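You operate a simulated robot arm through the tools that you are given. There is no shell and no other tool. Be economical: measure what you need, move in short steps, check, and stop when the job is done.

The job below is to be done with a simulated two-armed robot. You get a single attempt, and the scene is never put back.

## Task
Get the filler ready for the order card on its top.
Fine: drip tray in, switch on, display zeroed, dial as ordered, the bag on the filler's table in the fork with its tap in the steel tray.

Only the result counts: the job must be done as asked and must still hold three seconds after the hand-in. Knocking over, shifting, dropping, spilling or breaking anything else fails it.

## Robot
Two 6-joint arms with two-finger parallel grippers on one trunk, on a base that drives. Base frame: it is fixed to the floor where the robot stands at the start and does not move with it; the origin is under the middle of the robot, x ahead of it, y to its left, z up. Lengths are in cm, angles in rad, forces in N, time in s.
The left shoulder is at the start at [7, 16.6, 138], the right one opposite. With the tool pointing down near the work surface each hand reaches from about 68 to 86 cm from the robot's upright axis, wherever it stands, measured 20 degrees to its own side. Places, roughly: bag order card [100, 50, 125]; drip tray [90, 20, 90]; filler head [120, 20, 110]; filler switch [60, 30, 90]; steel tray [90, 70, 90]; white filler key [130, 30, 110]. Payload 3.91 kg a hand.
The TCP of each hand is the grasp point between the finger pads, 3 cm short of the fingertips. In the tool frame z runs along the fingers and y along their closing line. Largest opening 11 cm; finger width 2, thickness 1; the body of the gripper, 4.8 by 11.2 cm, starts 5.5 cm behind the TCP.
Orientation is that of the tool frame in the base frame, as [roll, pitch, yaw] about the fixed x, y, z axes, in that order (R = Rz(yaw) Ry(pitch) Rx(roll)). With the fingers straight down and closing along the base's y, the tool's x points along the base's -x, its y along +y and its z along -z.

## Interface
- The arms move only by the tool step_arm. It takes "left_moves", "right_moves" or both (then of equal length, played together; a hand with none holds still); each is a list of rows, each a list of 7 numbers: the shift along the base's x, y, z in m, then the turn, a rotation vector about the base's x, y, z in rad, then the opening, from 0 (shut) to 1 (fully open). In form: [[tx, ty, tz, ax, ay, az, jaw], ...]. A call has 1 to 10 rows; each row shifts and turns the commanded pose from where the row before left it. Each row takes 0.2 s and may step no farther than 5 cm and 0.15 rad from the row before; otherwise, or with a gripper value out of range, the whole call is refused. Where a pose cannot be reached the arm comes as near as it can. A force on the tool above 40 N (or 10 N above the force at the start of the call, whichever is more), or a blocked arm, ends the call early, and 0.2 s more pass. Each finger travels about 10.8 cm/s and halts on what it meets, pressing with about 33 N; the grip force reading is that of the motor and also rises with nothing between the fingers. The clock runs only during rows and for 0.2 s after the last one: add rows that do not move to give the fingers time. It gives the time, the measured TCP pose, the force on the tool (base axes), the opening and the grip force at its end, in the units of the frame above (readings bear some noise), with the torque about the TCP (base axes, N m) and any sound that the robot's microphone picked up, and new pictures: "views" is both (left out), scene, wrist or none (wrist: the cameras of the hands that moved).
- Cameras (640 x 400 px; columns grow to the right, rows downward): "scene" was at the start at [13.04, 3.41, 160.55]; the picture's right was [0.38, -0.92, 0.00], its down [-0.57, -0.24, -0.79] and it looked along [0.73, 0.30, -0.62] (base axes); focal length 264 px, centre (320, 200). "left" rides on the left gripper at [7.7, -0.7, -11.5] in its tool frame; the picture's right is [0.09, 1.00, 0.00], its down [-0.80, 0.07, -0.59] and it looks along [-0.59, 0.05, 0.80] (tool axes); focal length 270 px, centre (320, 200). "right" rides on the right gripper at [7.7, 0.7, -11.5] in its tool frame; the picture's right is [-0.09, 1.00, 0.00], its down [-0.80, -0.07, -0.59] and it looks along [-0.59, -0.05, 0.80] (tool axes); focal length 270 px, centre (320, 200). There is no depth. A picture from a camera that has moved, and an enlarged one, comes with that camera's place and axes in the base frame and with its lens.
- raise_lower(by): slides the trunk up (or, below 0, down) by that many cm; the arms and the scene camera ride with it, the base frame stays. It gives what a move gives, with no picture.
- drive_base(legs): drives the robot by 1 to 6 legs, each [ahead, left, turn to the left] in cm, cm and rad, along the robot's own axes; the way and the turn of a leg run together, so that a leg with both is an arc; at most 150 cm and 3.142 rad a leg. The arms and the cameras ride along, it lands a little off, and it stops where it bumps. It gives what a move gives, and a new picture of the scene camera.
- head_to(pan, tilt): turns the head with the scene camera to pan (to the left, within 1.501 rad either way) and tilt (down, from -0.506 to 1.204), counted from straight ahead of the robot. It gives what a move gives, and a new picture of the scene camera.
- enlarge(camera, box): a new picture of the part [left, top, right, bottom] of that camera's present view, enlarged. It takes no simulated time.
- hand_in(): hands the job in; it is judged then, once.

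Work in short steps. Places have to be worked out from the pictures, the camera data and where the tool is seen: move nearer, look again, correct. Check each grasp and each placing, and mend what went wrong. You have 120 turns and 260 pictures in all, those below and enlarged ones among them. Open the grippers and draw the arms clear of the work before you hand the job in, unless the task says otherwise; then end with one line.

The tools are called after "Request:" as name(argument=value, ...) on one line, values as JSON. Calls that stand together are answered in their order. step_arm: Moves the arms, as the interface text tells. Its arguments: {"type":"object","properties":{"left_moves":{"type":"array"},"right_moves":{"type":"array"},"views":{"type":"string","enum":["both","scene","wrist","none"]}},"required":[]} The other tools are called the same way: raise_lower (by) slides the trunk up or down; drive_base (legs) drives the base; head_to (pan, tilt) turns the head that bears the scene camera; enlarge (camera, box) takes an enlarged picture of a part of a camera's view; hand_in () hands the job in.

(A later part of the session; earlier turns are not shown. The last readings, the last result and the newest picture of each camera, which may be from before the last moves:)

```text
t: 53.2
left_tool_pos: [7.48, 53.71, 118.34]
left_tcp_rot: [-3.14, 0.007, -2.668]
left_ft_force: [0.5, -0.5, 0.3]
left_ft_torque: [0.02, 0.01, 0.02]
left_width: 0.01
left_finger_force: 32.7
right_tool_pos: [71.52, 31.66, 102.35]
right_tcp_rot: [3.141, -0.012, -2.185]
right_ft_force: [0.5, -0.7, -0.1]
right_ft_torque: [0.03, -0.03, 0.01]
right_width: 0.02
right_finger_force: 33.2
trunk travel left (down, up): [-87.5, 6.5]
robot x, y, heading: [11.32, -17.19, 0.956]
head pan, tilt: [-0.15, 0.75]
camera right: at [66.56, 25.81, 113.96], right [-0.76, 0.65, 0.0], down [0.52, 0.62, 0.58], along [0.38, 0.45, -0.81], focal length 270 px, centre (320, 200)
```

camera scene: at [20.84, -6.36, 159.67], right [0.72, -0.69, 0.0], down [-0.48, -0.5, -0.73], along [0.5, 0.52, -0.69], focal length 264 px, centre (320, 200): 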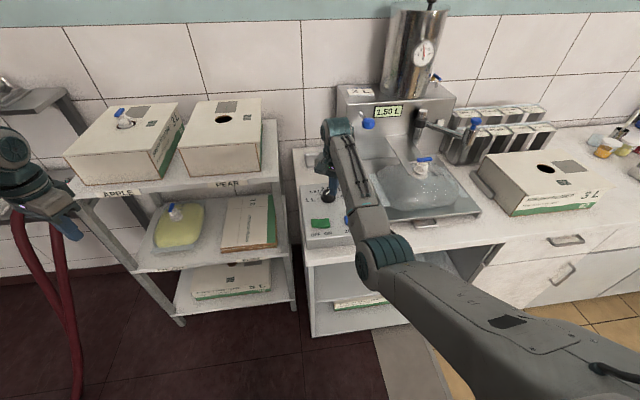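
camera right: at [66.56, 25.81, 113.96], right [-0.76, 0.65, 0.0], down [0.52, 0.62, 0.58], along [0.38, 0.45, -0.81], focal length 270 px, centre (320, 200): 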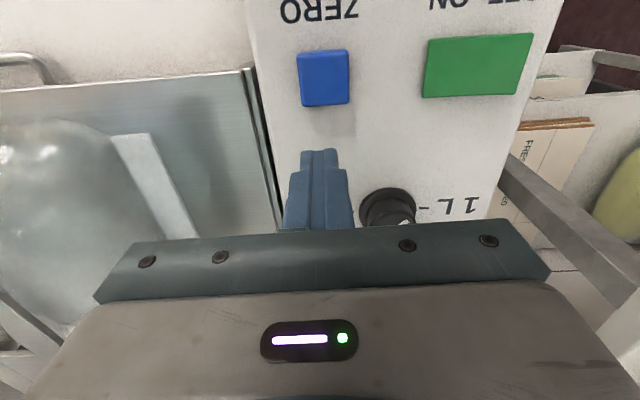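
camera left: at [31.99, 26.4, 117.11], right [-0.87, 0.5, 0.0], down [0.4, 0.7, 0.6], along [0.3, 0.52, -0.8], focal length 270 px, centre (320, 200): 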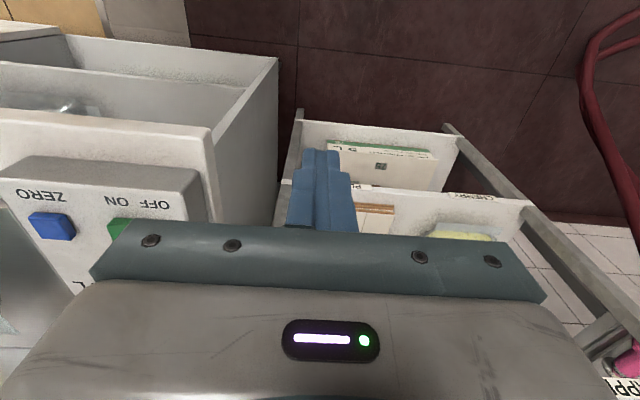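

Blue button at [68.9, 29.0]. I move over it and press in small steps.

Request:
step_arm(right_moves=[[-0.026, -0.0265, 0, 0, 0, 0, 0], [0, 0, -0.03, 0, 0, 0, 0], [0, 0, -0.01, 0, 0, 0, 0], [0, 0, -0.005, 0, 0, 0, 0], [0, 0, -0.005, 0, 0, 0, 0], [0, 0, -0.005, 0, 0, 0, 0]], views="both")

Request:
enlarge(camera="scene", box=[330, 80, 450, 155])

```text
t: 54.6
left_tool_pos: [7.39, 53.7, 118.38]
left_tcp_rot: [-3.139, 0.006, -2.669]
left_ft_force: [1.2, 0.0, 0.0]
left_ft_torque: [0.01, -0.03, 0.0]
left_width: 0.04
left_finger_force: 33.4
right_tool_pos: [69.05, 29.13, 97.09]
right_tcp_rot: [-3.141, -0.006, -2.187]
right_ft_force: [1.5, 1.8, 17.9]
right_ft_torque: [0.13, -0.1, 0.0]
right_width: 0.02
right_finger_force: 33.5
trunk travel left (down, up): [-87.5, 6.5]
robot x, y, heading: [11.5, -18.05, 0.95]
head pan, tilt: [-0.15, 0.75]
heard: click
camera scene: at [19.79, -7.7, 159.89], right [0.72, -0.69, 0.0], down [-0.47, -0.49, -0.73], along [0.51, 0.53, -0.68], focal length 264 px, centre (320, 200)
camera right: at [64.07, 23.27, 108.55], right [-0.76, 0.65, 0.0], down [0.52, 0.62, 0.59], along [0.38, 0.45, -0.81], focal length 270 px, centre (320, 200)
```

scene: 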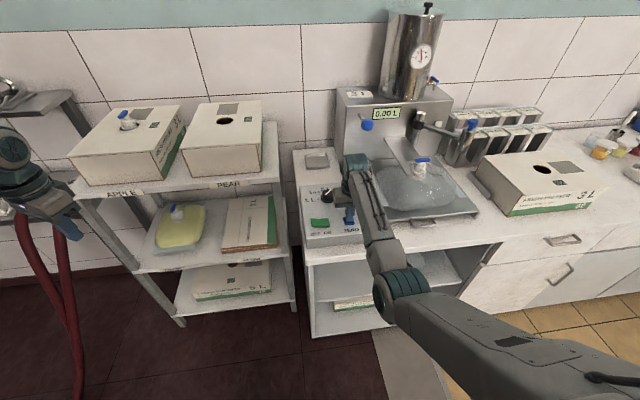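
right: 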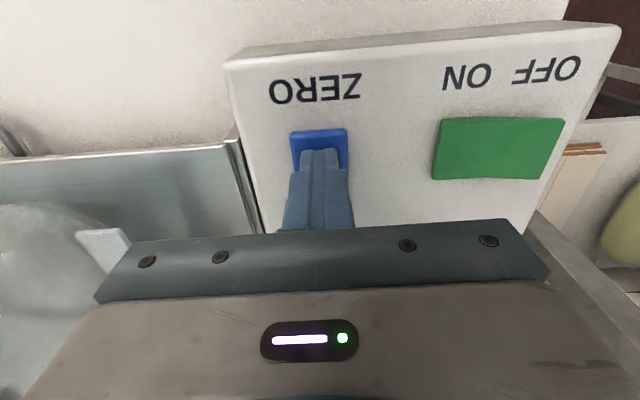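

```text
5.33 times, centred on (390, 118) of scene
camera zoom: at [19.79, -7.7, 159.89], right [0.72, -0.69, 0.0], down [-0.47, -0.49, -0.73], along [0.51, 0.53, -0.68], focal length 1411 px, centre (-53, 640)
```

zoom: 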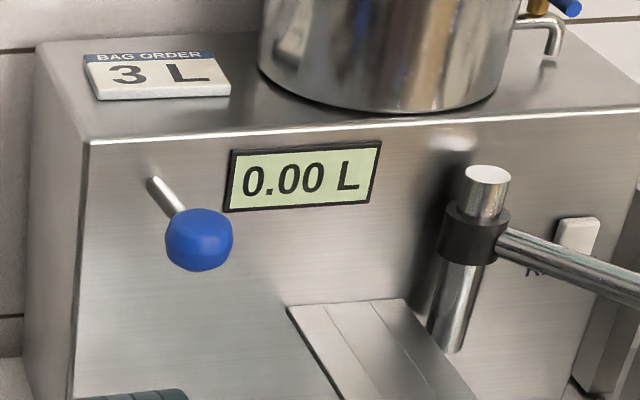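

The display reads 0.00 L. Now the bag: I lift off, raise the hand, back away and slide the base right in front of the bag.

Request:
step_arm(right_moves=[[0, 0, 0.045, 0, 0, 0, 0], [0, 0, 0.045, 0, 0, 0, 0], [0.01, 0.014, 0.045, 0, 0, 0, 0.5], [0.01, 0.014, 0.04, 0, 0, 0, 0.7], [0.0, 0.0, 0.03, 0, 0, 0, 0.8]], views="none")

Request:
drive_base(legs=[[-14, 0, 0], [0, -33, 0], [8, 0, 0]])

Request:
head_to(pan=0.0, tilt=0.65)

Request:
enlarge(camera="right", box=[0, 0, 640, 400])

```text
t: 55.8
left_tool_pos: [7.62, 53.86, 118.18]
left_tcp_rot: [-3.139, 0.006, -2.668]
left_ft_force: [-0.3, 0.3, 0.2]
left_ft_torque: [0.0, -0.02, -0.01]
left_width: 0.0
left_finger_force: 33.0
right_tool_pos: [72.61, 34.24, 115.7]
right_tcp_rot: [-3.141, -0.013, -2.185]
right_ft_force: [-0.3, 0.1, -1.0]
right_ft_torque: [0.0, 0.04, 0.01]
right_width: 8.83
right_finger_force: 0.0
right hand out of reach, approached as far as the arm can: row 3, 4, 5
trunk travel left (down, up): [-87.5, 6.5]
robot x, y, heading: [11.55, -17.68, 0.955]
head pan, tilt: [-0.15, 0.75]
```

```text
t: 59.6
left_tool_pos: [30.43, 28.54, 118.56]
left_tcp_rot: [3.141, 0.013, -2.66]
left_ft_force: [-0.3, -0.7, 1.7]
left_ft_torque: [0.03, -0.04, -0.05]
left_width: 0.02
left_finger_force: 32.9
right_tool_pos: [95.56, 9.57, 116.3]
right_tcp_rot: [-3.138, -0.005, -2.177]
right_ft_force: [-0.3, -0.3, 0.5]
right_ft_torque: [0.02, -0.06, -0.01]
right_width: 8.78
right_finger_force: 0.0
trunk travel left (down, up): [-87.5, 6.5]
robot x, y, heading: [35.18, -42.68, 0.963]
head pan, tilt: [-0.15, 0.75]
camera scene: at [43.06, -33.09, 159.95], right [0.73, -0.69, 0.0], down [-0.47, -0.49, -0.74], along [0.51, 0.53, -0.68], focal length 264 px, centre (320, 200)
```

scene: 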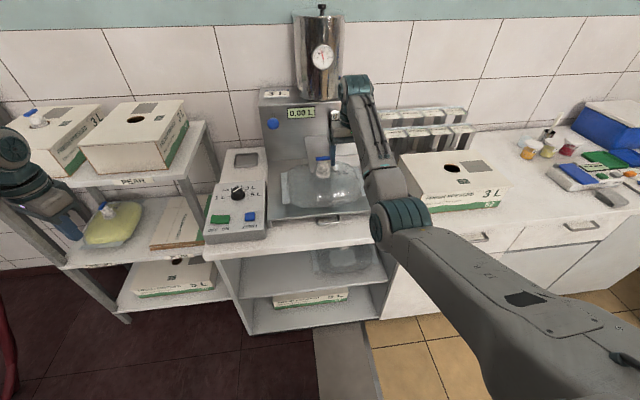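

```text
t: 60.3
left_tool_pos: [30.87, 28.9, 118.39]
left_tcp_rot: [-3.14, 0.006, -2.661]
left_ft_force: [0.2, 0.6, -0.7]
left_ft_torque: [0.04, 0.0, 0.0]
left_width: 0.0
left_finger_force: 32.7
right_tool_pos: [95.98, 9.84, 115.77]
right_tcp_rot: [3.141, -0.011, -2.178]
right_ft_force: [-0.4, -1.3, 1.1]
right_ft_torque: [0.01, 0.01, -0.01]
right_width: 8.8
right_finger_force: 0.1
trunk travel left (down, up): [-87.5, 6.5]
robot x, y, heading: [35.04, -42.31, 0.96]
head pan, tilt: [0.0, 0.649]
camera scene: at [42.89, -31.35, 160.72], right [0.82, -0.57, 0.0], down [-0.34, -0.49, -0.8], along [0.46, 0.65, -0.6], focal length 264 px, centre (320, 200)
```

scene: 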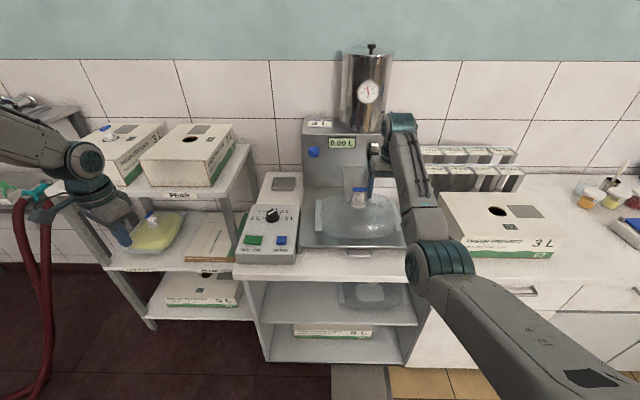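

```text
1.00 times, centred on (320, 200) of right (not enlarged: the box is as wide or as high as the picture)
camera zoom: at [91.07, 4.05, 127.33], right [-0.77, 0.64, 0.0], down [0.52, 0.62, 0.59], along [0.38, 0.45, -0.81], focal length 270 px, centre (320, 200)
```

zoom: 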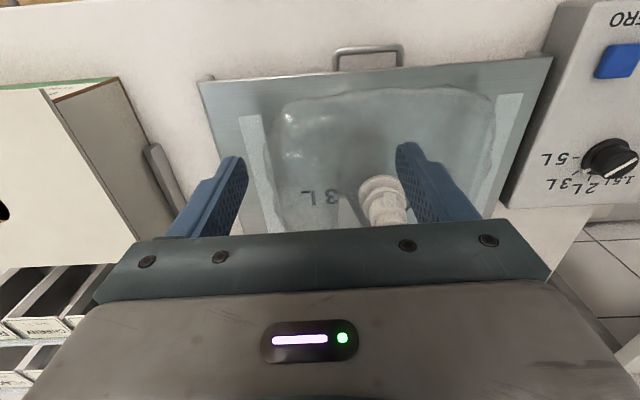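

To judge groove height against the fork, I'll take a near-horizontal look: back off 20 cm so both hands are clear of the cabinet, then lower the trunk 45 cm with the head level.

Request:
drive_base(legs=[[-20, 0, 0]])

Request:
raise_lower(by=-45)

Request:
head_to(pan=0.0, tilt=0.15)

```text
t: 61.8
left_tool_pos: [19.96, 13.55, 117.99]
left_tcp_rot: [-3.139, -0.002, -2.659]
left_ft_force: [0.2, -0.1, 0.0]
left_ft_torque: [-0.02, 0.03, -0.02]
left_width: 0.01
left_finger_force: 32.9
right_tool_pos: [85.12, -5.43, 115.15]
right_tcp_rot: [3.141, -0.018, -2.175]
right_ft_force: [-0.2, 0.3, -0.8]
right_ft_torque: [-0.04, 0.02, -0.02]
right_width: 8.78
right_finger_force: 0.1
trunk travel left (down, up): [-87.5, 6.5]
robot x, y, heading: [24.18, -58.65, 0.963]
head pan, tilt: [0.0, 0.649]
camera scene: at [32.39, -46.44, 160.61], right [0.82, -0.57, 0.0], down [-0.35, -0.5, -0.79], along [0.45, 0.65, -0.61], focal length 264 px, centre (320, 200)
```

scene: 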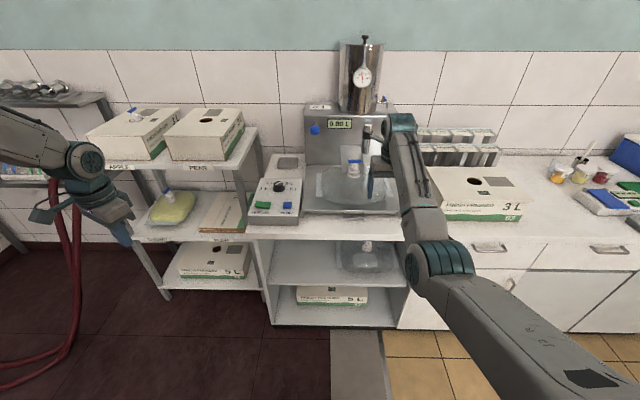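

```text
refused: -45 is not a number from -40 to 40
```

```text
t: 62.8
left_tool_pos: [19.63, 13.01, 118.3]
left_tcp_rot: [-3.141, 0.004, -2.659]
left_ft_force: [-0.1, 0.2, 0.1]
left_ft_torque: [-0.04, -0.02, -0.03]
left_width: 0.0
left_finger_force: 33.4
right_tool_pos: [84.88, -5.86, 115.63]
right_tcp_rot: [3.142, -0.012, -2.176]
right_ft_force: [-0.5, -0.5, -0.4]
right_ft_torque: [0.01, 0.02, -0.05]
right_width: 8.76
right_finger_force: 0.0
trunk travel left (down, up): [-87.5, 6.5]
robot x, y, heading: [24.04, -58.76, 0.964]
head pan, tilt: [0.0, 0.15]
camera scene: at [32.26, -46.64, 165.27], right [0.82, -0.57, 0.0], down [-0.09, -0.12, -0.99], along [0.56, 0.81, -0.15], focal length 264 px, centre (320, 200)
```

scene: 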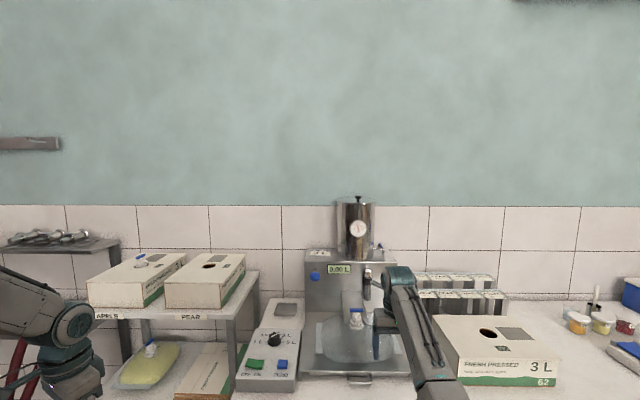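

I lower by 40 cm instead (the limit per call).

Request:
raise_lower(by=-40)

Request:
raise_lower(by=-12)

Request:
enlarge(camera="scene", box=[0, 0, 640, 400])

```text
t: 66.6
left_tool_pos: [19.81, 13.11, 78.32]
left_tcp_rot: [-3.141, 0.005, -2.658]
left_ft_force: [-0.4, -0.4, -0.3]
left_ft_torque: [0.0, 0.01, 0.01]
left_width: 0.02
left_finger_force: 33.0
right_tool_pos: [84.89, -5.78, 75.68]
right_tcp_rot: [3.14, -0.014, -2.176]
right_ft_force: [-0.3, -0.9, 0.3]
right_ft_torque: [0.02, 0.0, 0.02]
right_width: 8.78
right_finger_force: 0.0
trunk travel left (down, up): [-47.5, 46.5]
robot x, y, heading: [24.0, -58.13, 0.962]
head pan, tilt: [0.0, 0.15]
```

```text
t: 68.1
left_tool_pos: [19.53, 13.09, 66.29]
left_tcp_rot: [-3.14, 0.005, -2.658]
left_ft_force: [-0.2, 0.2, 0.5]
left_ft_torque: [-0.01, -0.03, -0.01]
left_width: 0.0
left_finger_force: 32.8
right_tool_pos: [84.86, -5.73, 63.65]
right_tcp_rot: [-3.14, -0.015, -2.176]
right_ft_force: [0.7, 0.1, 0.1]
right_ft_torque: [0.0, 0.01, 0.04]
right_width: 8.77
right_finger_force: 0.0
trunk travel left (down, up): [-35.5, 58.5]
robot x, y, heading: [24.37, -58.16, 0.962]
head pan, tilt: [0.0, 0.15]
```

```text
1.00 times, centred on (320, 200) of scene (not enlarged: the box is as wide or as high as the picture)
camera zoom: at [32.35, -46.53, 113.26], right [0.82, -0.57, 0.0], down [-0.09, -0.12, -0.99], along [0.56, 0.81, -0.15], focal length 264 px, centre (320, 200)
```

zoom: 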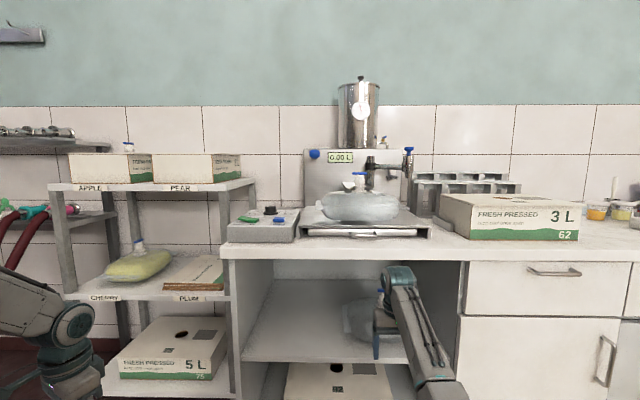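

Excellent, a near-horizontal view with clear lines of sight. I zoom on the tap and fork.

Request:
enlarge(camera="scene", box=[330, 160, 394, 200])

Request:
enlarge(camera="scene", box=[296, 150, 440, 240])

```text
10.00 times, centred on (362, 180) of scene
camera zoom: at [32.35, -46.53, 113.26], right [0.82, -0.57, 0.0], down [-0.09, -0.12, -0.99], along [0.56, 0.81, -0.15], focal length 2645 px, centre (-100, 400)
```

zoom: 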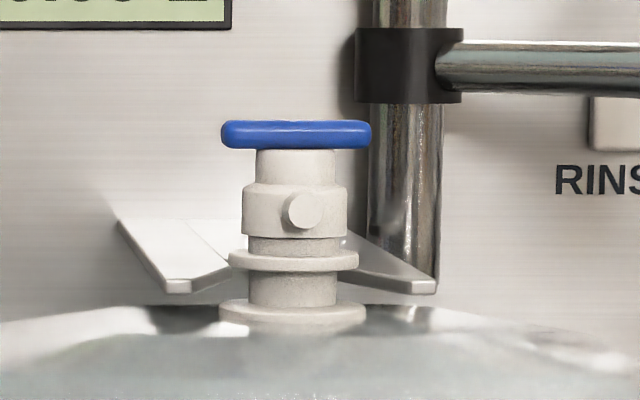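

```text
4.44 times, centred on (368, 195) of scene
camera zoom: at [32.35, -46.53, 113.26], right [0.82, -0.57, 0.0], down [-0.09, -0.12, -0.99], along [0.56, 0.81, -0.15], focal length 1176 px, centre (107, 222)
```

zoom: 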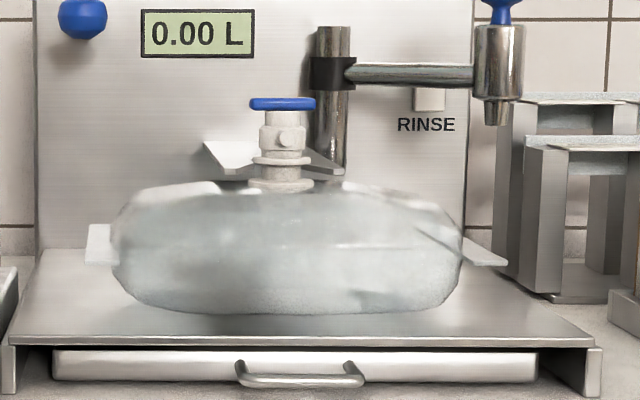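

Very clear: groove on the spout spans z≈103.0–104.2 and the fork plate z≈103.0–103.5, so heights nearly match; slot centre r≈67.1, tap at r≈66.8. The pole is far back (f≈95), the nozzle at r≈85. I raise the trunk to its top and drive forward again.

Request:
raise_lower(by=40)

Request:
raise_lower(by=18.4)

Request:
drive_base(legs=[[24, 0, -0.006]])

Request:
head_to(pan=0.0, tilt=0.65)

```text
t: 71.9
left_tool_pos: [19.77, 12.97, 106.26]
left_tcp_rot: [-3.141, 0.003, -2.658]
left_ft_force: [0.7, -0.6, -0.8]
left_ft_torque: [-0.01, -0.01, 0.01]
left_width: 0.0
left_finger_force: 33.1
right_tool_pos: [84.98, -5.62, 103.59]
right_tcp_rot: [3.139, -0.013, -2.175]
right_ft_force: [-0.4, 0.2, 0.5]
right_ft_torque: [-0.01, 0.0, -0.01]
right_width: 8.79
right_finger_force: 0.1
trunk travel left (down, up): [-75.5, 18.5]
robot x, y, heading: [23.81, -58.21, 0.966]
head pan, tilt: [0.0, 0.15]
```

```text
t: 74.0
left_tool_pos: [19.65, 13.09, 124.61]
left_tcp_rot: [-3.141, 0.004, -2.659]
left_ft_force: [-0.3, -0.1, 0.6]
left_ft_torque: [-0.01, 0.02, 0.02]
left_width: 0.0
left_finger_force: 32.6
right_tool_pos: [84.84, -5.64, 121.98]
right_tcp_rot: [3.141, -0.014, -2.176]
right_ft_force: [0.5, 0.6, -0.5]
right_ft_torque: [0.01, -0.02, 0.0]
right_width: 8.8
right_finger_force: 0.1
trunk travel left (down, up): [-93.9, 0.1]
robot x, y, heading: [24.48, -58.38, 0.963]
head pan, tilt: [0.0, 0.15]
```

```text
t: 75.7
left_tool_pos: [33.87, 32.64, 124.93]
left_tcp_rot: [-3.141, 0.009, -2.666]
left_ft_force: [-0.4, -0.6, -0.4]
left_ft_torque: [0.04, -0.01, 0.02]
left_width: 0.01
left_finger_force: 33.2
right_tool_pos: [98.94, 13.37, 122.39]
right_tcp_rot: [3.14, -0.007, -2.185]
right_ft_force: [-0.3, 0.1, 0.8]
right_ft_torque: [0.02, -0.02, 0.0]
right_width: 8.79
right_finger_force: 0.1
trunk travel left (down, up): [-93.9, 0.1]
robot x, y, heading: [37.85, -38.24, 0.956]
head pan, tilt: [0.0, 0.15]
camera scene: at [45.94, -27.26, 171.73], right [0.82, -0.58, 0.0], down [-0.08, -0.12, -0.99], along [0.57, 0.81, -0.15], focal length 264 px, centre (320, 200)
```

scene: 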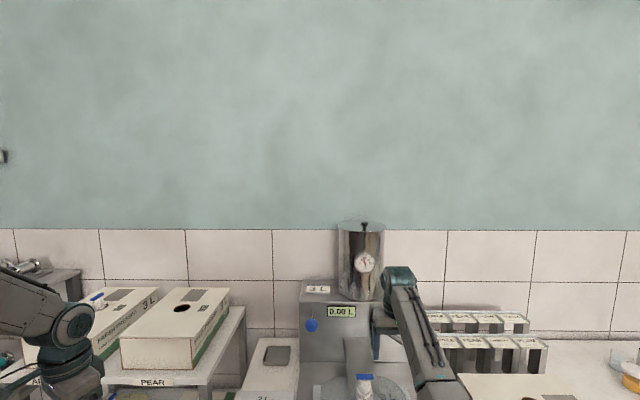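

```text
t: 76.7
left_tool_pos: [34.14, 33.16, 124.51]
left_tcp_rot: [-3.138, 0.004, -2.665]
left_ft_force: [0.1, 0.3, -0.5]
left_ft_torque: [-0.01, 0.01, -0.01]
left_width: 0.0
left_finger_force: 33.1
right_tool_pos: [99.24, 13.74, 121.89]
right_tcp_rot: [-3.14, -0.015, -2.182]
right_ft_force: [0.8, 0.1, -0.1]
right_ft_torque: [0.0, 0.03, 0.0]
right_width: 8.78
right_finger_force: 0.1
trunk travel left (down, up): [-93.9, 0.1]
robot x, y, heading: [37.75, -38.56, 0.956]
head pan, tilt: [0.0, 0.649]
camera scene: at [46.1, -27.02, 167.07], right [0.82, -0.58, 0.0], down [-0.35, -0.49, -0.8], along [0.46, 0.65, -0.61], focal length 264 px, centre (320, 200)
```

scene: 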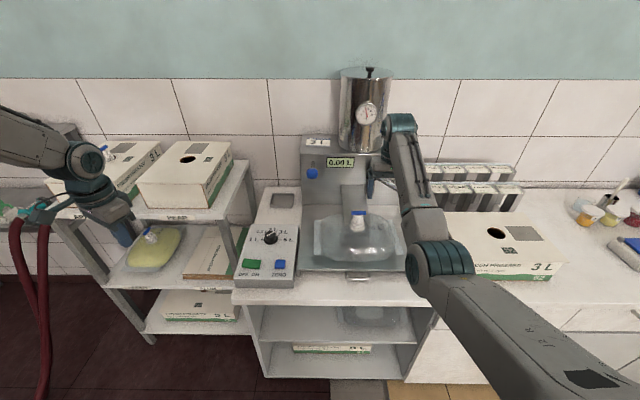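

I drive the last 7 cm, then rotate the open hand +0.785 and bring it over the tap with the tips well above it.

Request:
drive_base(legs=[[7, 0, 0]])

Request:
step_arm(right_moves=[[-0.0133, 0.0094, 0, 0, 0, 0.15, 0.8], [-0.0133, 0.0094, 0, 0, 0, 0.15, 0.8], [-0.0133, 0.0094, 0, 0, 0, 0.15, 0.8], [-0.0133, 0.0094, 0, 0, 0, 0.15, 0.8], [-0.01, -0.014, -0.02, 0, 0, 0.15, 0.8], [-0.0, -0.0, -0.02, 0, 0, 0.035, 0.8]], views="both")

Request:
enlarge(camera="right", box=[200, 100, 440, 250])

```text
t: 77.7
left_tool_pos: [37.37, 37.62, 125.35]
left_tcp_rot: [3.139, 0.013, -2.665]
left_ft_force: [-1.0, -0.1, 0.5]
left_ft_torque: [0.06, -0.06, -0.02]
left_width: 0.03
left_finger_force: 33.0
right_tool_pos: [102.52, 18.29, 122.83]
right_tcp_rot: [3.141, -0.001, -2.182]
right_ft_force: [0.0, -0.9, 1.4]
right_ft_torque: [0.08, -0.04, -0.01]
right_width: 8.79
right_finger_force: 0.0
trunk travel left (down, up): [-93.9, 0.1]
robot x, y, heading: [41.92, -32.82, 0.956]
head pan, tilt: [0.0, 0.649]
camera scene: at [49.04, -22.89, 167.24], right [0.82, -0.58, 0.0], down [-0.34, -0.49, -0.8], along [0.46, 0.66, -0.6], focal length 264 px, centre (320, 200)
```

scene: 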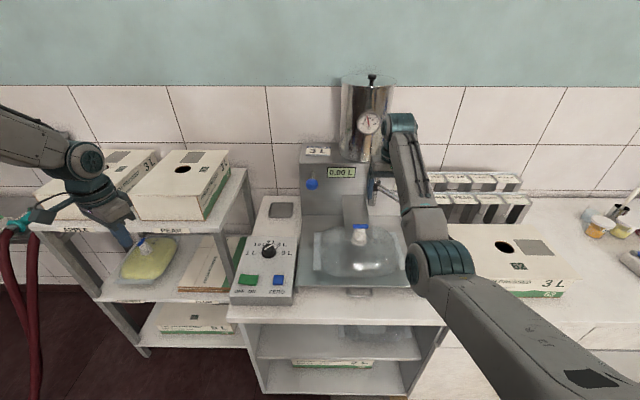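

```text
t: 79.1
left_tool_pos: [37.99, 38.5, 124.81]
left_tcp_rot: [-3.138, 0.007, -2.665]
left_ft_force: [-0.3, 0.8, 0.7]
left_ft_torque: [0.02, 0.0, 0.0]
left_width: 0.0
left_finger_force: 33.6
right_tool_pos: [96.6, 21.75, 118.05]
right_tcp_rot: [-3.14, -0.012, -1.395]
right_ft_force: [0.1, -0.1, 0.3]
right_ft_torque: [0.02, 0.01, -0.01]
right_width: 8.79
right_finger_force: 0.0
trunk travel left (down, up): [-93.9, 0.1]
robot x, y, heading: [42.14, -32.96, 0.959]
head pan, tilt: [0.0, 0.649]
camera scene: at [49.9, -21.76, 167.11], right [0.82, -0.58, 0.0], down [-0.35, -0.49, -0.8], along [0.46, 0.65, -0.6], focal length 264 px, centre (320, 200)
camera right: at [97.38, 14.12, 129.55], right [-1.0, -0.09, 0.0], down [-0.07, 0.81, 0.59], along [-0.05, 0.58, -0.81], focal length 270 px, centre (320, 200)
```

scene: 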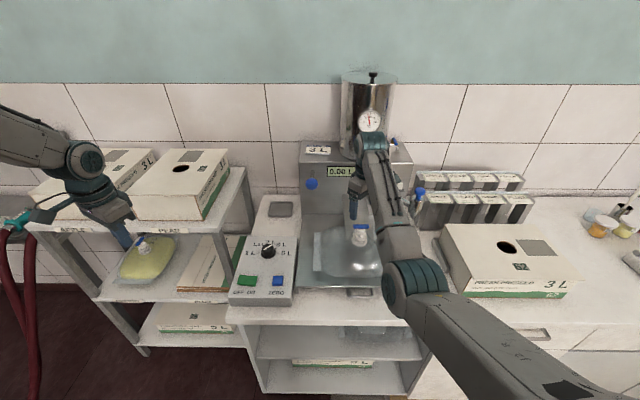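
right: 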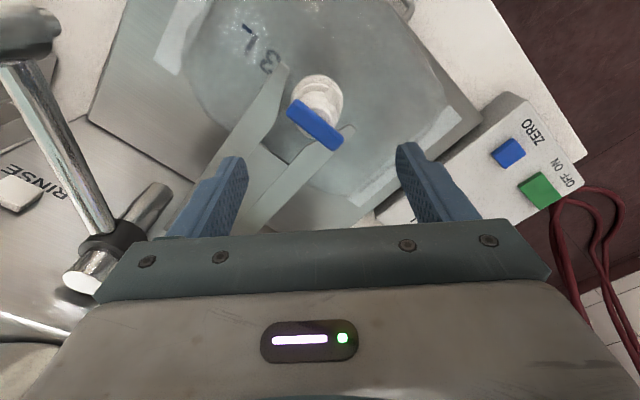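

```text
2.67 times, centred on (320, 175) of right
camera zoom: at [97.38, 14.12, 129.55], right [-1.0, -0.09, 0.0], down [-0.07, 0.81, 0.59], along [-0.05, 0.58, -0.81], focal length 721 px, centre (320, 267)
```

zoom: 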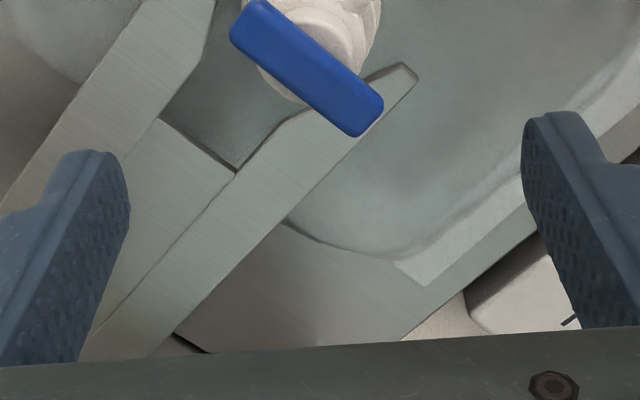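

The hand is over the tap and the fork is clearly visible. I enlarge the tap itself to check its exact centre and lean.

Request:
enlarge(camera="right", box=[256, 60, 384, 140])

Request:
enlarge(camera="scene", box=[310, 190, 406, 250])

```text
5.00 times, centred on (320, 100) of right
camera zoom: at [97.38, 14.12, 129.55], right [-1.0, -0.09, 0.0], down [-0.07, 0.81, 0.59], along [-0.05, 0.58, -0.81], focal length 1351 px, centre (320, 700)
```

zoom: 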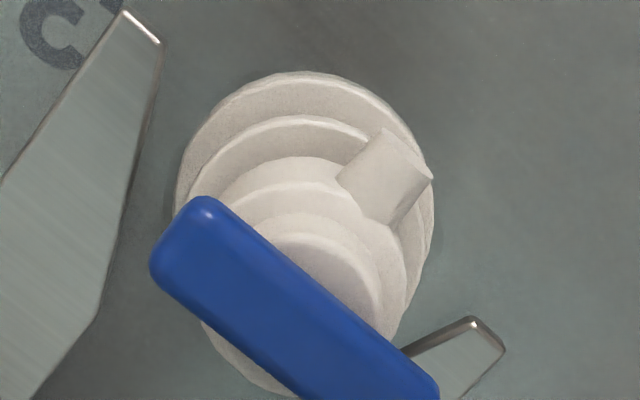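

```text
6.67 times, centred on (358, 220) of scene
camera zoom: at [49.9, -21.76, 167.11], right [0.82, -0.58, 0.0], down [-0.35, -0.49, -0.8], along [0.46, 0.65, -0.6], focal length 1764 px, centre (67, 67)
```

zoom: 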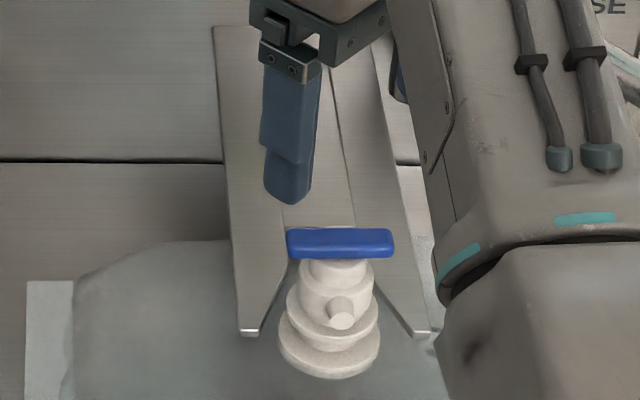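

Tap axis is at about [97.0, 21.8], just at the fork's mouth; slot inner end at f≈80.5 on r≈67.0. I trim x and descend 10 cm with open fingers diagonal to the lever.

Request:
step_arm(right_moves=[[0.0035, 0.0, -0.03, 0, 0, 0, 0.8], [0, 0, -0.03, 0, 0, 0, 0.8], [0, 0, -0.02, 0, 0, 0, 0.8], [0, 0, -0.01, 0, 0, 0, 0.8], [0, 0, -0.01, 0, 0, 0, 0.8]], views="both")

Request:
enlarge(camera="scene", box=[310, 190, 406, 250])

```text
t: 80.3
left_tool_pos: [38.04, 38.71, 124.63]
left_tcp_rot: [-3.14, 0.004, -2.664]
left_ft_force: [-0.5, -0.7, 0.4]
left_ft_torque: [-0.02, -0.02, -0.01]
left_width: 0.0
left_finger_force: 32.7
right_tool_pos: [97.23, 21.93, 107.99]
right_tcp_rot: [3.14, -0.011, -1.398]
right_ft_force: [-0.2, 0.6, 0.0]
right_ft_torque: [0.01, -0.01, -0.01]
right_width: 8.81
right_finger_force: 0.0
trunk travel left (down, up): [-93.9, 0.1]
robot x, y, heading: [42.33, -32.81, 0.951]
head pan, tilt: [0.0, 0.649]
camera scene: at [50.02, -21.5, 167.08], right [0.82, -0.58, 0.0], down [-0.35, -0.49, -0.8], along [0.46, 0.65, -0.6], focal length 264 px, centre (320, 200)
camera right: at [97.89, 14.24, 119.58], right [-1.0, -0.08, 0.0], down [-0.07, 0.81, 0.58], along [-0.05, 0.58, -0.81], focal length 270 px, centre (320, 200)
```

scene: 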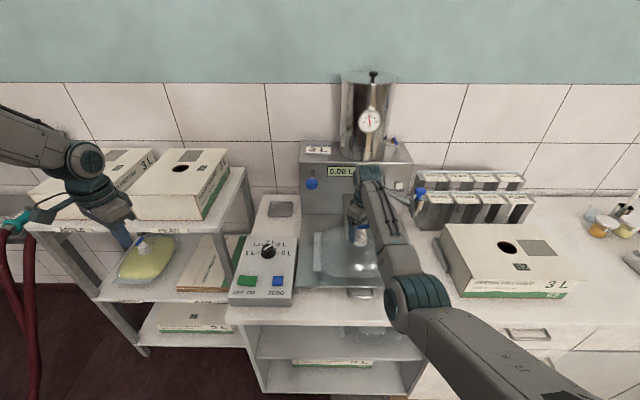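
right: 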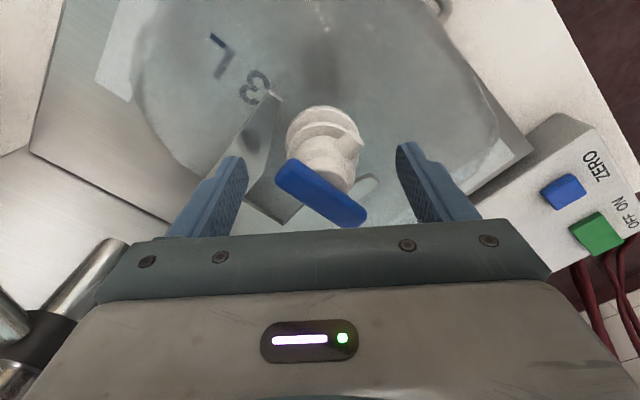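

```text
6.67 times, centred on (358, 220) of scene
camera zoom: at [50.02, -21.5, 167.08], right [0.82, -0.58, 0.0], down [-0.35, -0.49, -0.8], along [0.46, 0.65, -0.6], focal length 1764 px, centre (67, 67)
```

zoom: 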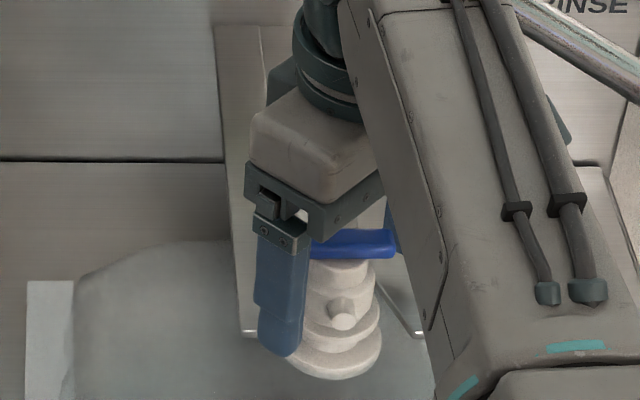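

Well centred. I add a small +0.1 turn for lever clearance and close on the tap body.

Request:
step_arm(right_moves=[[0, 0, 0, 0, 0, 0.1, 0.8], [0, 0, 0, 0, 0, 0, 0.4], [0, 0, 0, 0, 0, 0, 0], [0, 0, 0, 0, 0, 0, 0]], views="wrist")

Request:
enlarge(camera="right", box=[240, 80, 400, 230])

Request:
enlarge(camera="scene", box=[310, 190, 406, 250])

```text
t: 81.3
left_tool_pos: [38.28, 38.7, 124.55]
left_tcp_rot: [-3.14, 0.004, -2.666]
left_ft_force: [-1.0, -0.1, 0.3]
left_ft_torque: [0.0, 0.02, -0.03]
left_width: 0.02
left_finger_force: 33.0
right_tool_pos: [97.15, 21.73, 108.07]
right_tcp_rot: [3.141, -0.014, -1.299]
right_ft_force: [-0.6, 0.6, -0.7]
right_ft_torque: [-0.03, 0.0, 0.04]
right_width: 3.48
right_finger_force: 33.1
trunk travel left (down, up): [-93.9, 0.1]
robot x, y, heading: [42.13, -32.71, 0.958]
head pan, tilt: [0.0, 0.649]
camera right: at [98.61, 14.32, 119.56], right [-0.98, -0.18, 0.0], down [-0.15, 0.8, 0.58], along [-0.11, 0.57, -0.81], focal length 270 px, centre (320, 200)
```

right: 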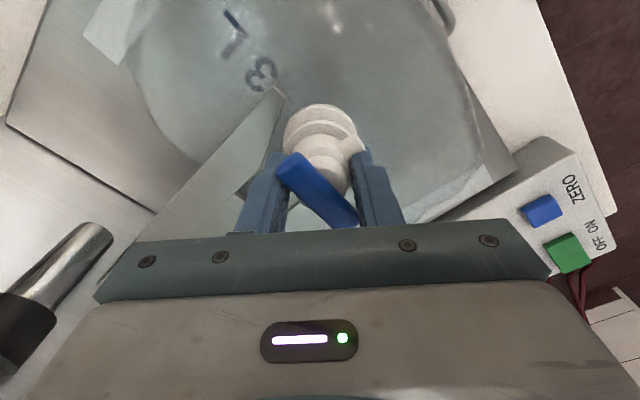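

```text
2.67 times, centred on (320, 155) of right
camera zoom: at [98.61, 14.32, 119.56], right [-0.98, -0.18, 0.0], down [-0.15, 0.8, 0.58], along [-0.11, 0.57, -0.81], focal length 721 px, centre (320, 320)
```

zoom: 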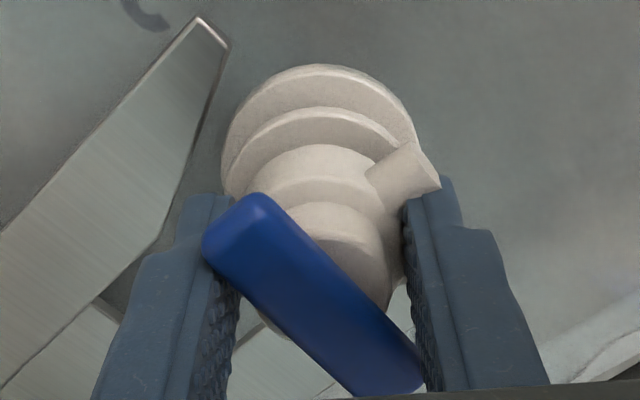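

```text
6.67 times, centred on (358, 220) of scene
camera zoom: at [50.01, -21.47, 167.08], right [0.82, -0.58, 0.0], down [-0.35, -0.49, -0.8], along [0.46, 0.65, -0.6], focal length 1764 px, centre (67, 67)
```

zoom: 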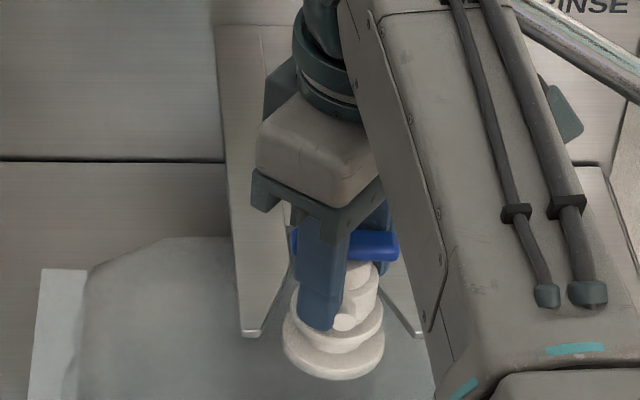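

Grip is good (3.48 cm) and the tap is aligned with the slot centre. I slide it toward the fork by 3 cm, slightly lowered, and check the force and height.

Request:
step_arm(right_moves=[[0.0043, 0.0061, -0.001, 0, 0, 0, 0], [0.0043, 0.0061, -0.001, 0, 0, 0, 0], [0.0043, 0.0061, 0, 0, 0, 0, 0], [0.0043, 0.0061, 0, 0, 0, 0, 0]], views="wrist")

Request:
enlarge(camera="right", box=[240, 80, 400, 230])

Request:
enlarge(camera="scene", box=[310, 190, 406, 250])

```text
t: 82.3
left_tool_pos: [37.94, 38.77, 124.76]
left_tcp_rot: [-3.14, 0.007, -2.664]
left_ft_force: [-0.2, 0.3, 0.2]
left_ft_torque: [0.0, -0.01, -0.01]
left_width: 0.0
left_finger_force: 32.9
right_tool_pos: [98.85, 24.11, 108.07]
right_tcp_rot: [-3.14, -0.011, -1.298]
right_ft_force: [0.3, -0.7, 6.5]
right_ft_torque: [-0.26, 0.2, 0.07]
right_width: 3.42
right_finger_force: 33.0
trunk travel left (down, up): [-93.9, 0.1]
robot x, y, heading: [42.18, -32.67, 0.957]
head pan, tilt: [0.0, 0.649]
camera right: at [100.19, 16.71, 119.54], right [-0.98, -0.18, 0.0], down [-0.15, 0.8, 0.59], along [-0.1, 0.58, -0.81], focal length 270 px, centre (320, 200)
```

right: 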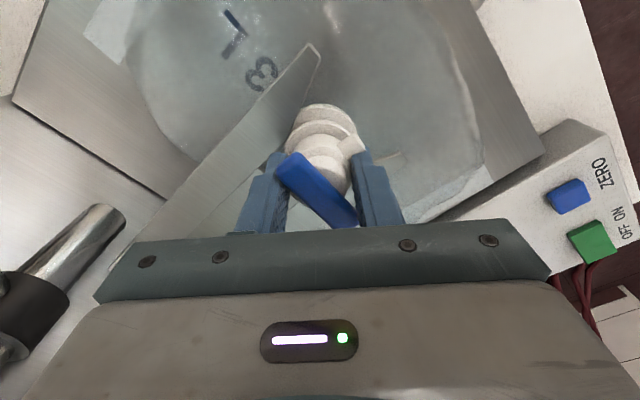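

```text
2.67 times, centred on (320, 155) of right
camera zoom: at [100.19, 16.71, 119.54], right [-0.98, -0.18, 0.0], down [-0.15, 0.8, 0.59], along [-0.1, 0.58, -0.81], focal length 721 px, centre (320, 320)
```

zoom: 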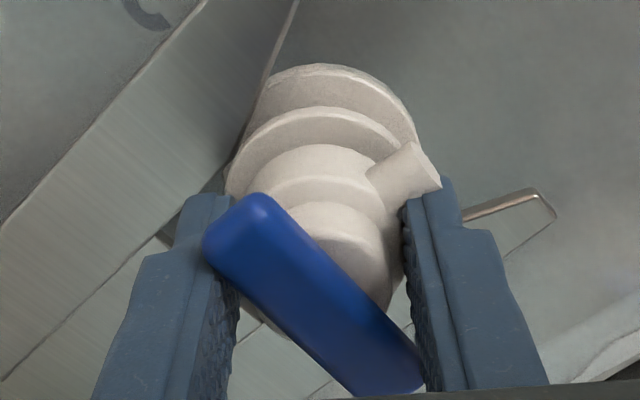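

```text
6.67 times, centred on (358, 220) of scene
camera zoom: at [49.85, -21.65, 167.1], right [0.82, -0.58, 0.0], down [-0.35, -0.49, -0.8], along [0.46, 0.65, -0.6], focal length 1764 px, centre (67, 67)
```

zoom: 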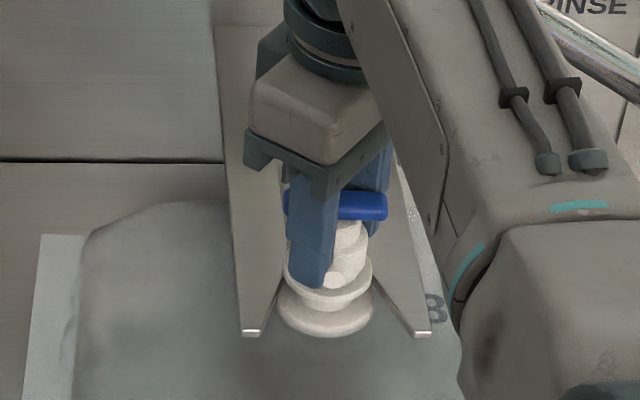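

The left prong now passes over the base flange and under the second one, so it is entering the groove; force is small. I continue another 2.4 cm.

Request:
step_arm(right_moves=[[0.0035, 0.0049, 0, 0, 0, 0, 0], [0.0035, 0.0049, 0, 0, 0, 0, 0], [0.0035, 0.0049, 0, 0, 0, 0, 0], [0.0035, 0.0049, 0, 0, 0, 0, 0]], views="wrist")

Request:
enlarge(camera="right", box=[240, 80, 400, 230])

Request:
enlarge(camera="scene", box=[310, 190, 406, 250])

```text
t: 83.3
left_tool_pos: [38.03, 38.61, 124.73]
left_tcp_rot: [-3.138, 0.004, -2.664]
left_ft_force: [-0.6, 0.0, 0.0]
left_ft_torque: [-0.02, 0.03, 0.01]
left_width: 0.0
left_finger_force: 33.2
right_tool_pos: [100.12, 25.57, 107.94]
right_tcp_rot: [-3.139, -0.012, -1.298]
right_ft_force: [-2.3, -1.8, 5.9]
right_ft_torque: [0.03, 0.11, -0.01]
right_width: 3.44
right_finger_force: 33.0
right hand out of reach, approached as far as the arm can: row 4
trunk travel left (down, up): [-93.9, 0.1]
robot x, y, heading: [42.18, -32.74, 0.956]
head pan, tilt: [0.0, 0.649]
camera right: at [101.47, 18.08, 119.55], right [-0.98, -0.18, 0.0], down [-0.15, 0.8, 0.58], along [-0.11, 0.58, -0.81], focal length 270 px, centre (320, 200)
```

right: 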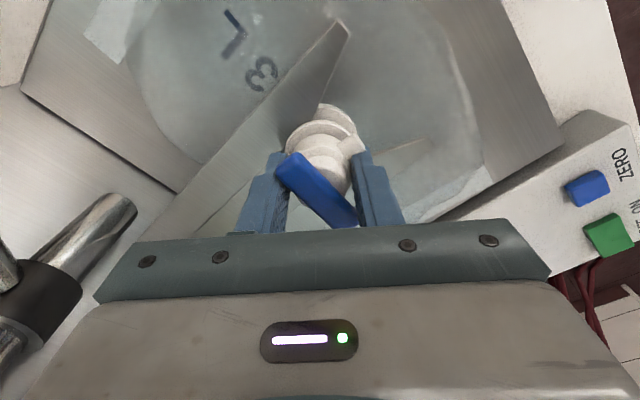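

```text
2.67 times, centred on (320, 155) of right
camera zoom: at [101.47, 18.08, 119.55], right [-0.98, -0.18, 0.0], down [-0.15, 0.8, 0.58], along [-0.11, 0.58, -0.81], focal length 721 px, centre (320, 320)
```

zoom: 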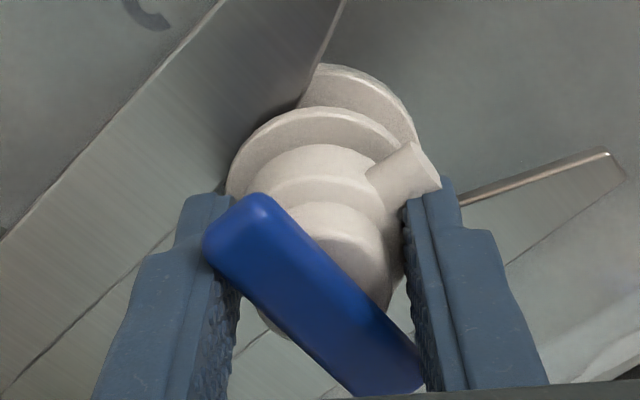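

```text
6.67 times, centred on (358, 220) of scene
camera zoom: at [49.85, -21.57, 167.09], right [0.82, -0.58, 0.0], down [-0.35, -0.49, -0.8], along [0.46, 0.65, -0.6], focal length 1764 px, centre (67, 67)
```

zoom: 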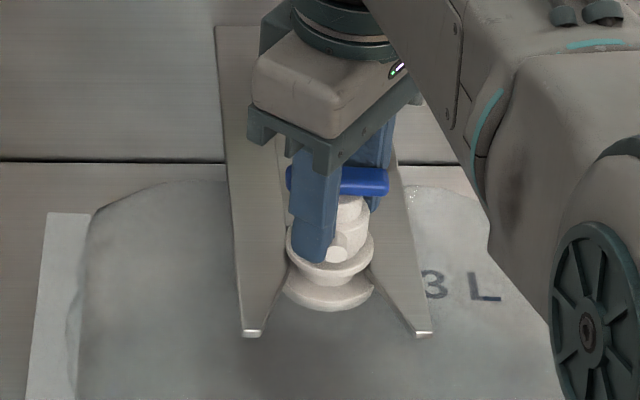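

The spout is in the groove between the flanges, nearly home, but the arm is at its reach limit. I ease back 2 cm, drive 2 cm forward, then finish the slide with the arm under force watch.

Request:
step_arm(right_moves=[[-0.0058, -0.0082, 0, 0, 0, 0, 0], [-0.0058, -0.0082, 0, 0, 0, 0, 0]], views="none")

Request:
drive_base(legs=[[2, 0, 0]])

Request:
step_arm(right_moves=[[0.0, 0.0, 0, 0, 0, 0, 0], [0.0029, 0.0041, 0, 0, 0, 0, 0], [0.0029, 0.0041, 0, 0, 0, 0, 0], [0.0029, 0.0041, 0, 0, 0, 0, 0]], views="none")

```text
t: 83.9
left_tool_pos: [38.01, 38.73, 124.64]
left_tcp_rot: [-3.141, 0.006, -2.666]
left_ft_force: [-0.1, 0.0, 1.3]
left_ft_torque: [-0.01, -0.01, 0.03]
left_width: 0.03
left_finger_force: 33.0
right_tool_pos: [98.76, 23.95, 108.06]
right_tcp_rot: [-3.141, -0.015, -1.299]
right_ft_force: [-0.2, -0.4, 1.5]
right_ft_torque: [0.03, 0.01, 0.04]
right_width: 3.44
right_finger_force: 32.9
trunk travel left (down, up): [-93.9, 0.1]
robot x, y, heading: [41.92, -33.25, 0.958]
head pan, tilt: [0.0, 0.649]
heard: snap
```

```text
t: 84.7
left_tool_pos: [38.94, 40.05, 124.85]
left_tcp_rot: [3.141, 0.008, -2.665]
left_ft_force: [0.1, -0.3, -0.1]
left_ft_torque: [0.06, -0.01, 0.0]
left_width: 0.0
left_finger_force: 32.9
right_tool_pos: [99.83, 25.31, 108.09]
right_tcp_rot: [-3.141, -0.011, -1.3]
right_ft_force: [0.2, -1.4, 0.7]
right_ft_torque: [0.03, -0.06, 0.0]
right_width: 3.44
right_finger_force: 32.7
trunk travel left (down, up): [-93.9, 0.1]
robot x, y, heading: [43.35, -30.74, 0.958]
head pan, tilt: [0.0, 0.649]
camera scene: at [50.78, -20.35, 167.12], right [0.82, -0.58, 0.0], down [-0.35, -0.49, -0.8], along [0.46, 0.65, -0.6], focal length 264 px, centre (320, 200)
```

scene: 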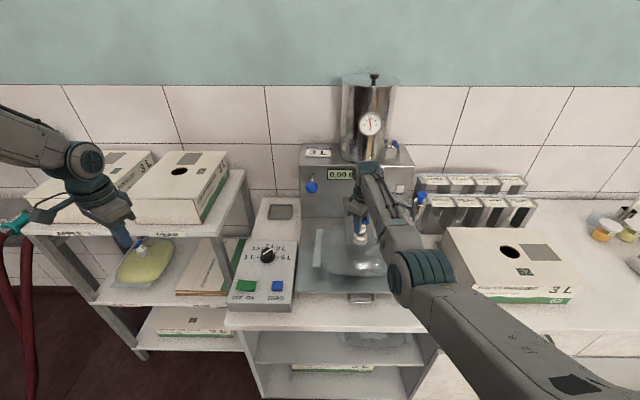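

```text
t: 85.7
left_tool_pos: [39.06, 40.37, 124.76]
left_tcp_rot: [-3.141, 0.006, -2.664]
left_ft_force: [-0.2, 0.0, -0.8]
left_ft_torque: [0.01, -0.02, 0.0]
left_width: 0.01
left_finger_force: 32.1
right_tool_pos: [100.94, 26.8, 107.87]
right_tcp_rot: [-3.14, -0.014, -1.298]
right_ft_force: [0.8, 1.1, 3.3]
right_ft_torque: [0.01, -0.04, 0.0]
right_width: 3.41
right_finger_force: 32.5
trunk travel left (down, up): [-93.9, 0.1]
robot x, y, heading: [43.38, -31.04, 0.96]
head pan, tilt: [0.0, 0.649]
```

A "snap" was heard when I eased back. I look at the tap, spout and fork now.

Request:
enlarge(camera="scene", box=[310, 190, 406, 250])

Request:
enlarge(camera="right", box=[200, 60, 440, 210])

```text
6.67 times, centred on (358, 220) of scene
camera zoom: at [51.04, -19.89, 167.09], right [0.82, -0.58, 0.0], down [-0.35, -0.49, -0.8], along [0.46, 0.65, -0.6], focal length 1764 px, centre (67, 67)
```

zoom: 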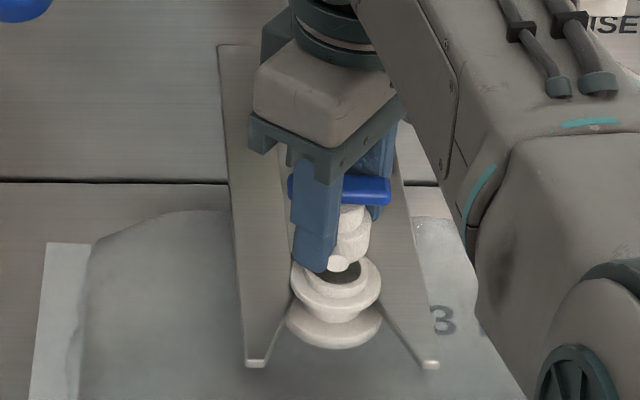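

```text
2.67 times, centred on (320, 135) of right
camera zoom: at [102.3, 19.29, 119.49], right [-0.98, -0.18, 0.0], down [-0.15, 0.8, 0.58], along [-0.11, 0.57, -0.81], focal length 721 px, centre (320, 373)
```

zoom: 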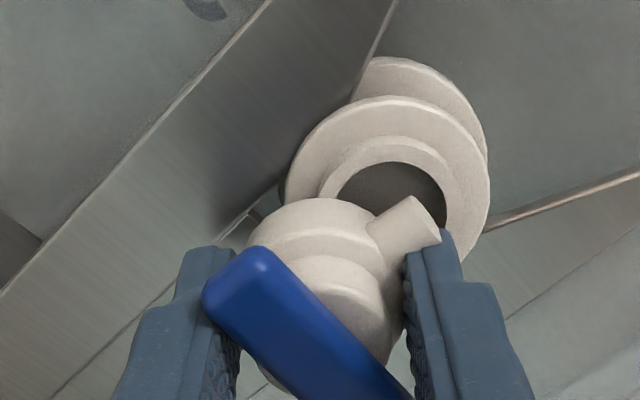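

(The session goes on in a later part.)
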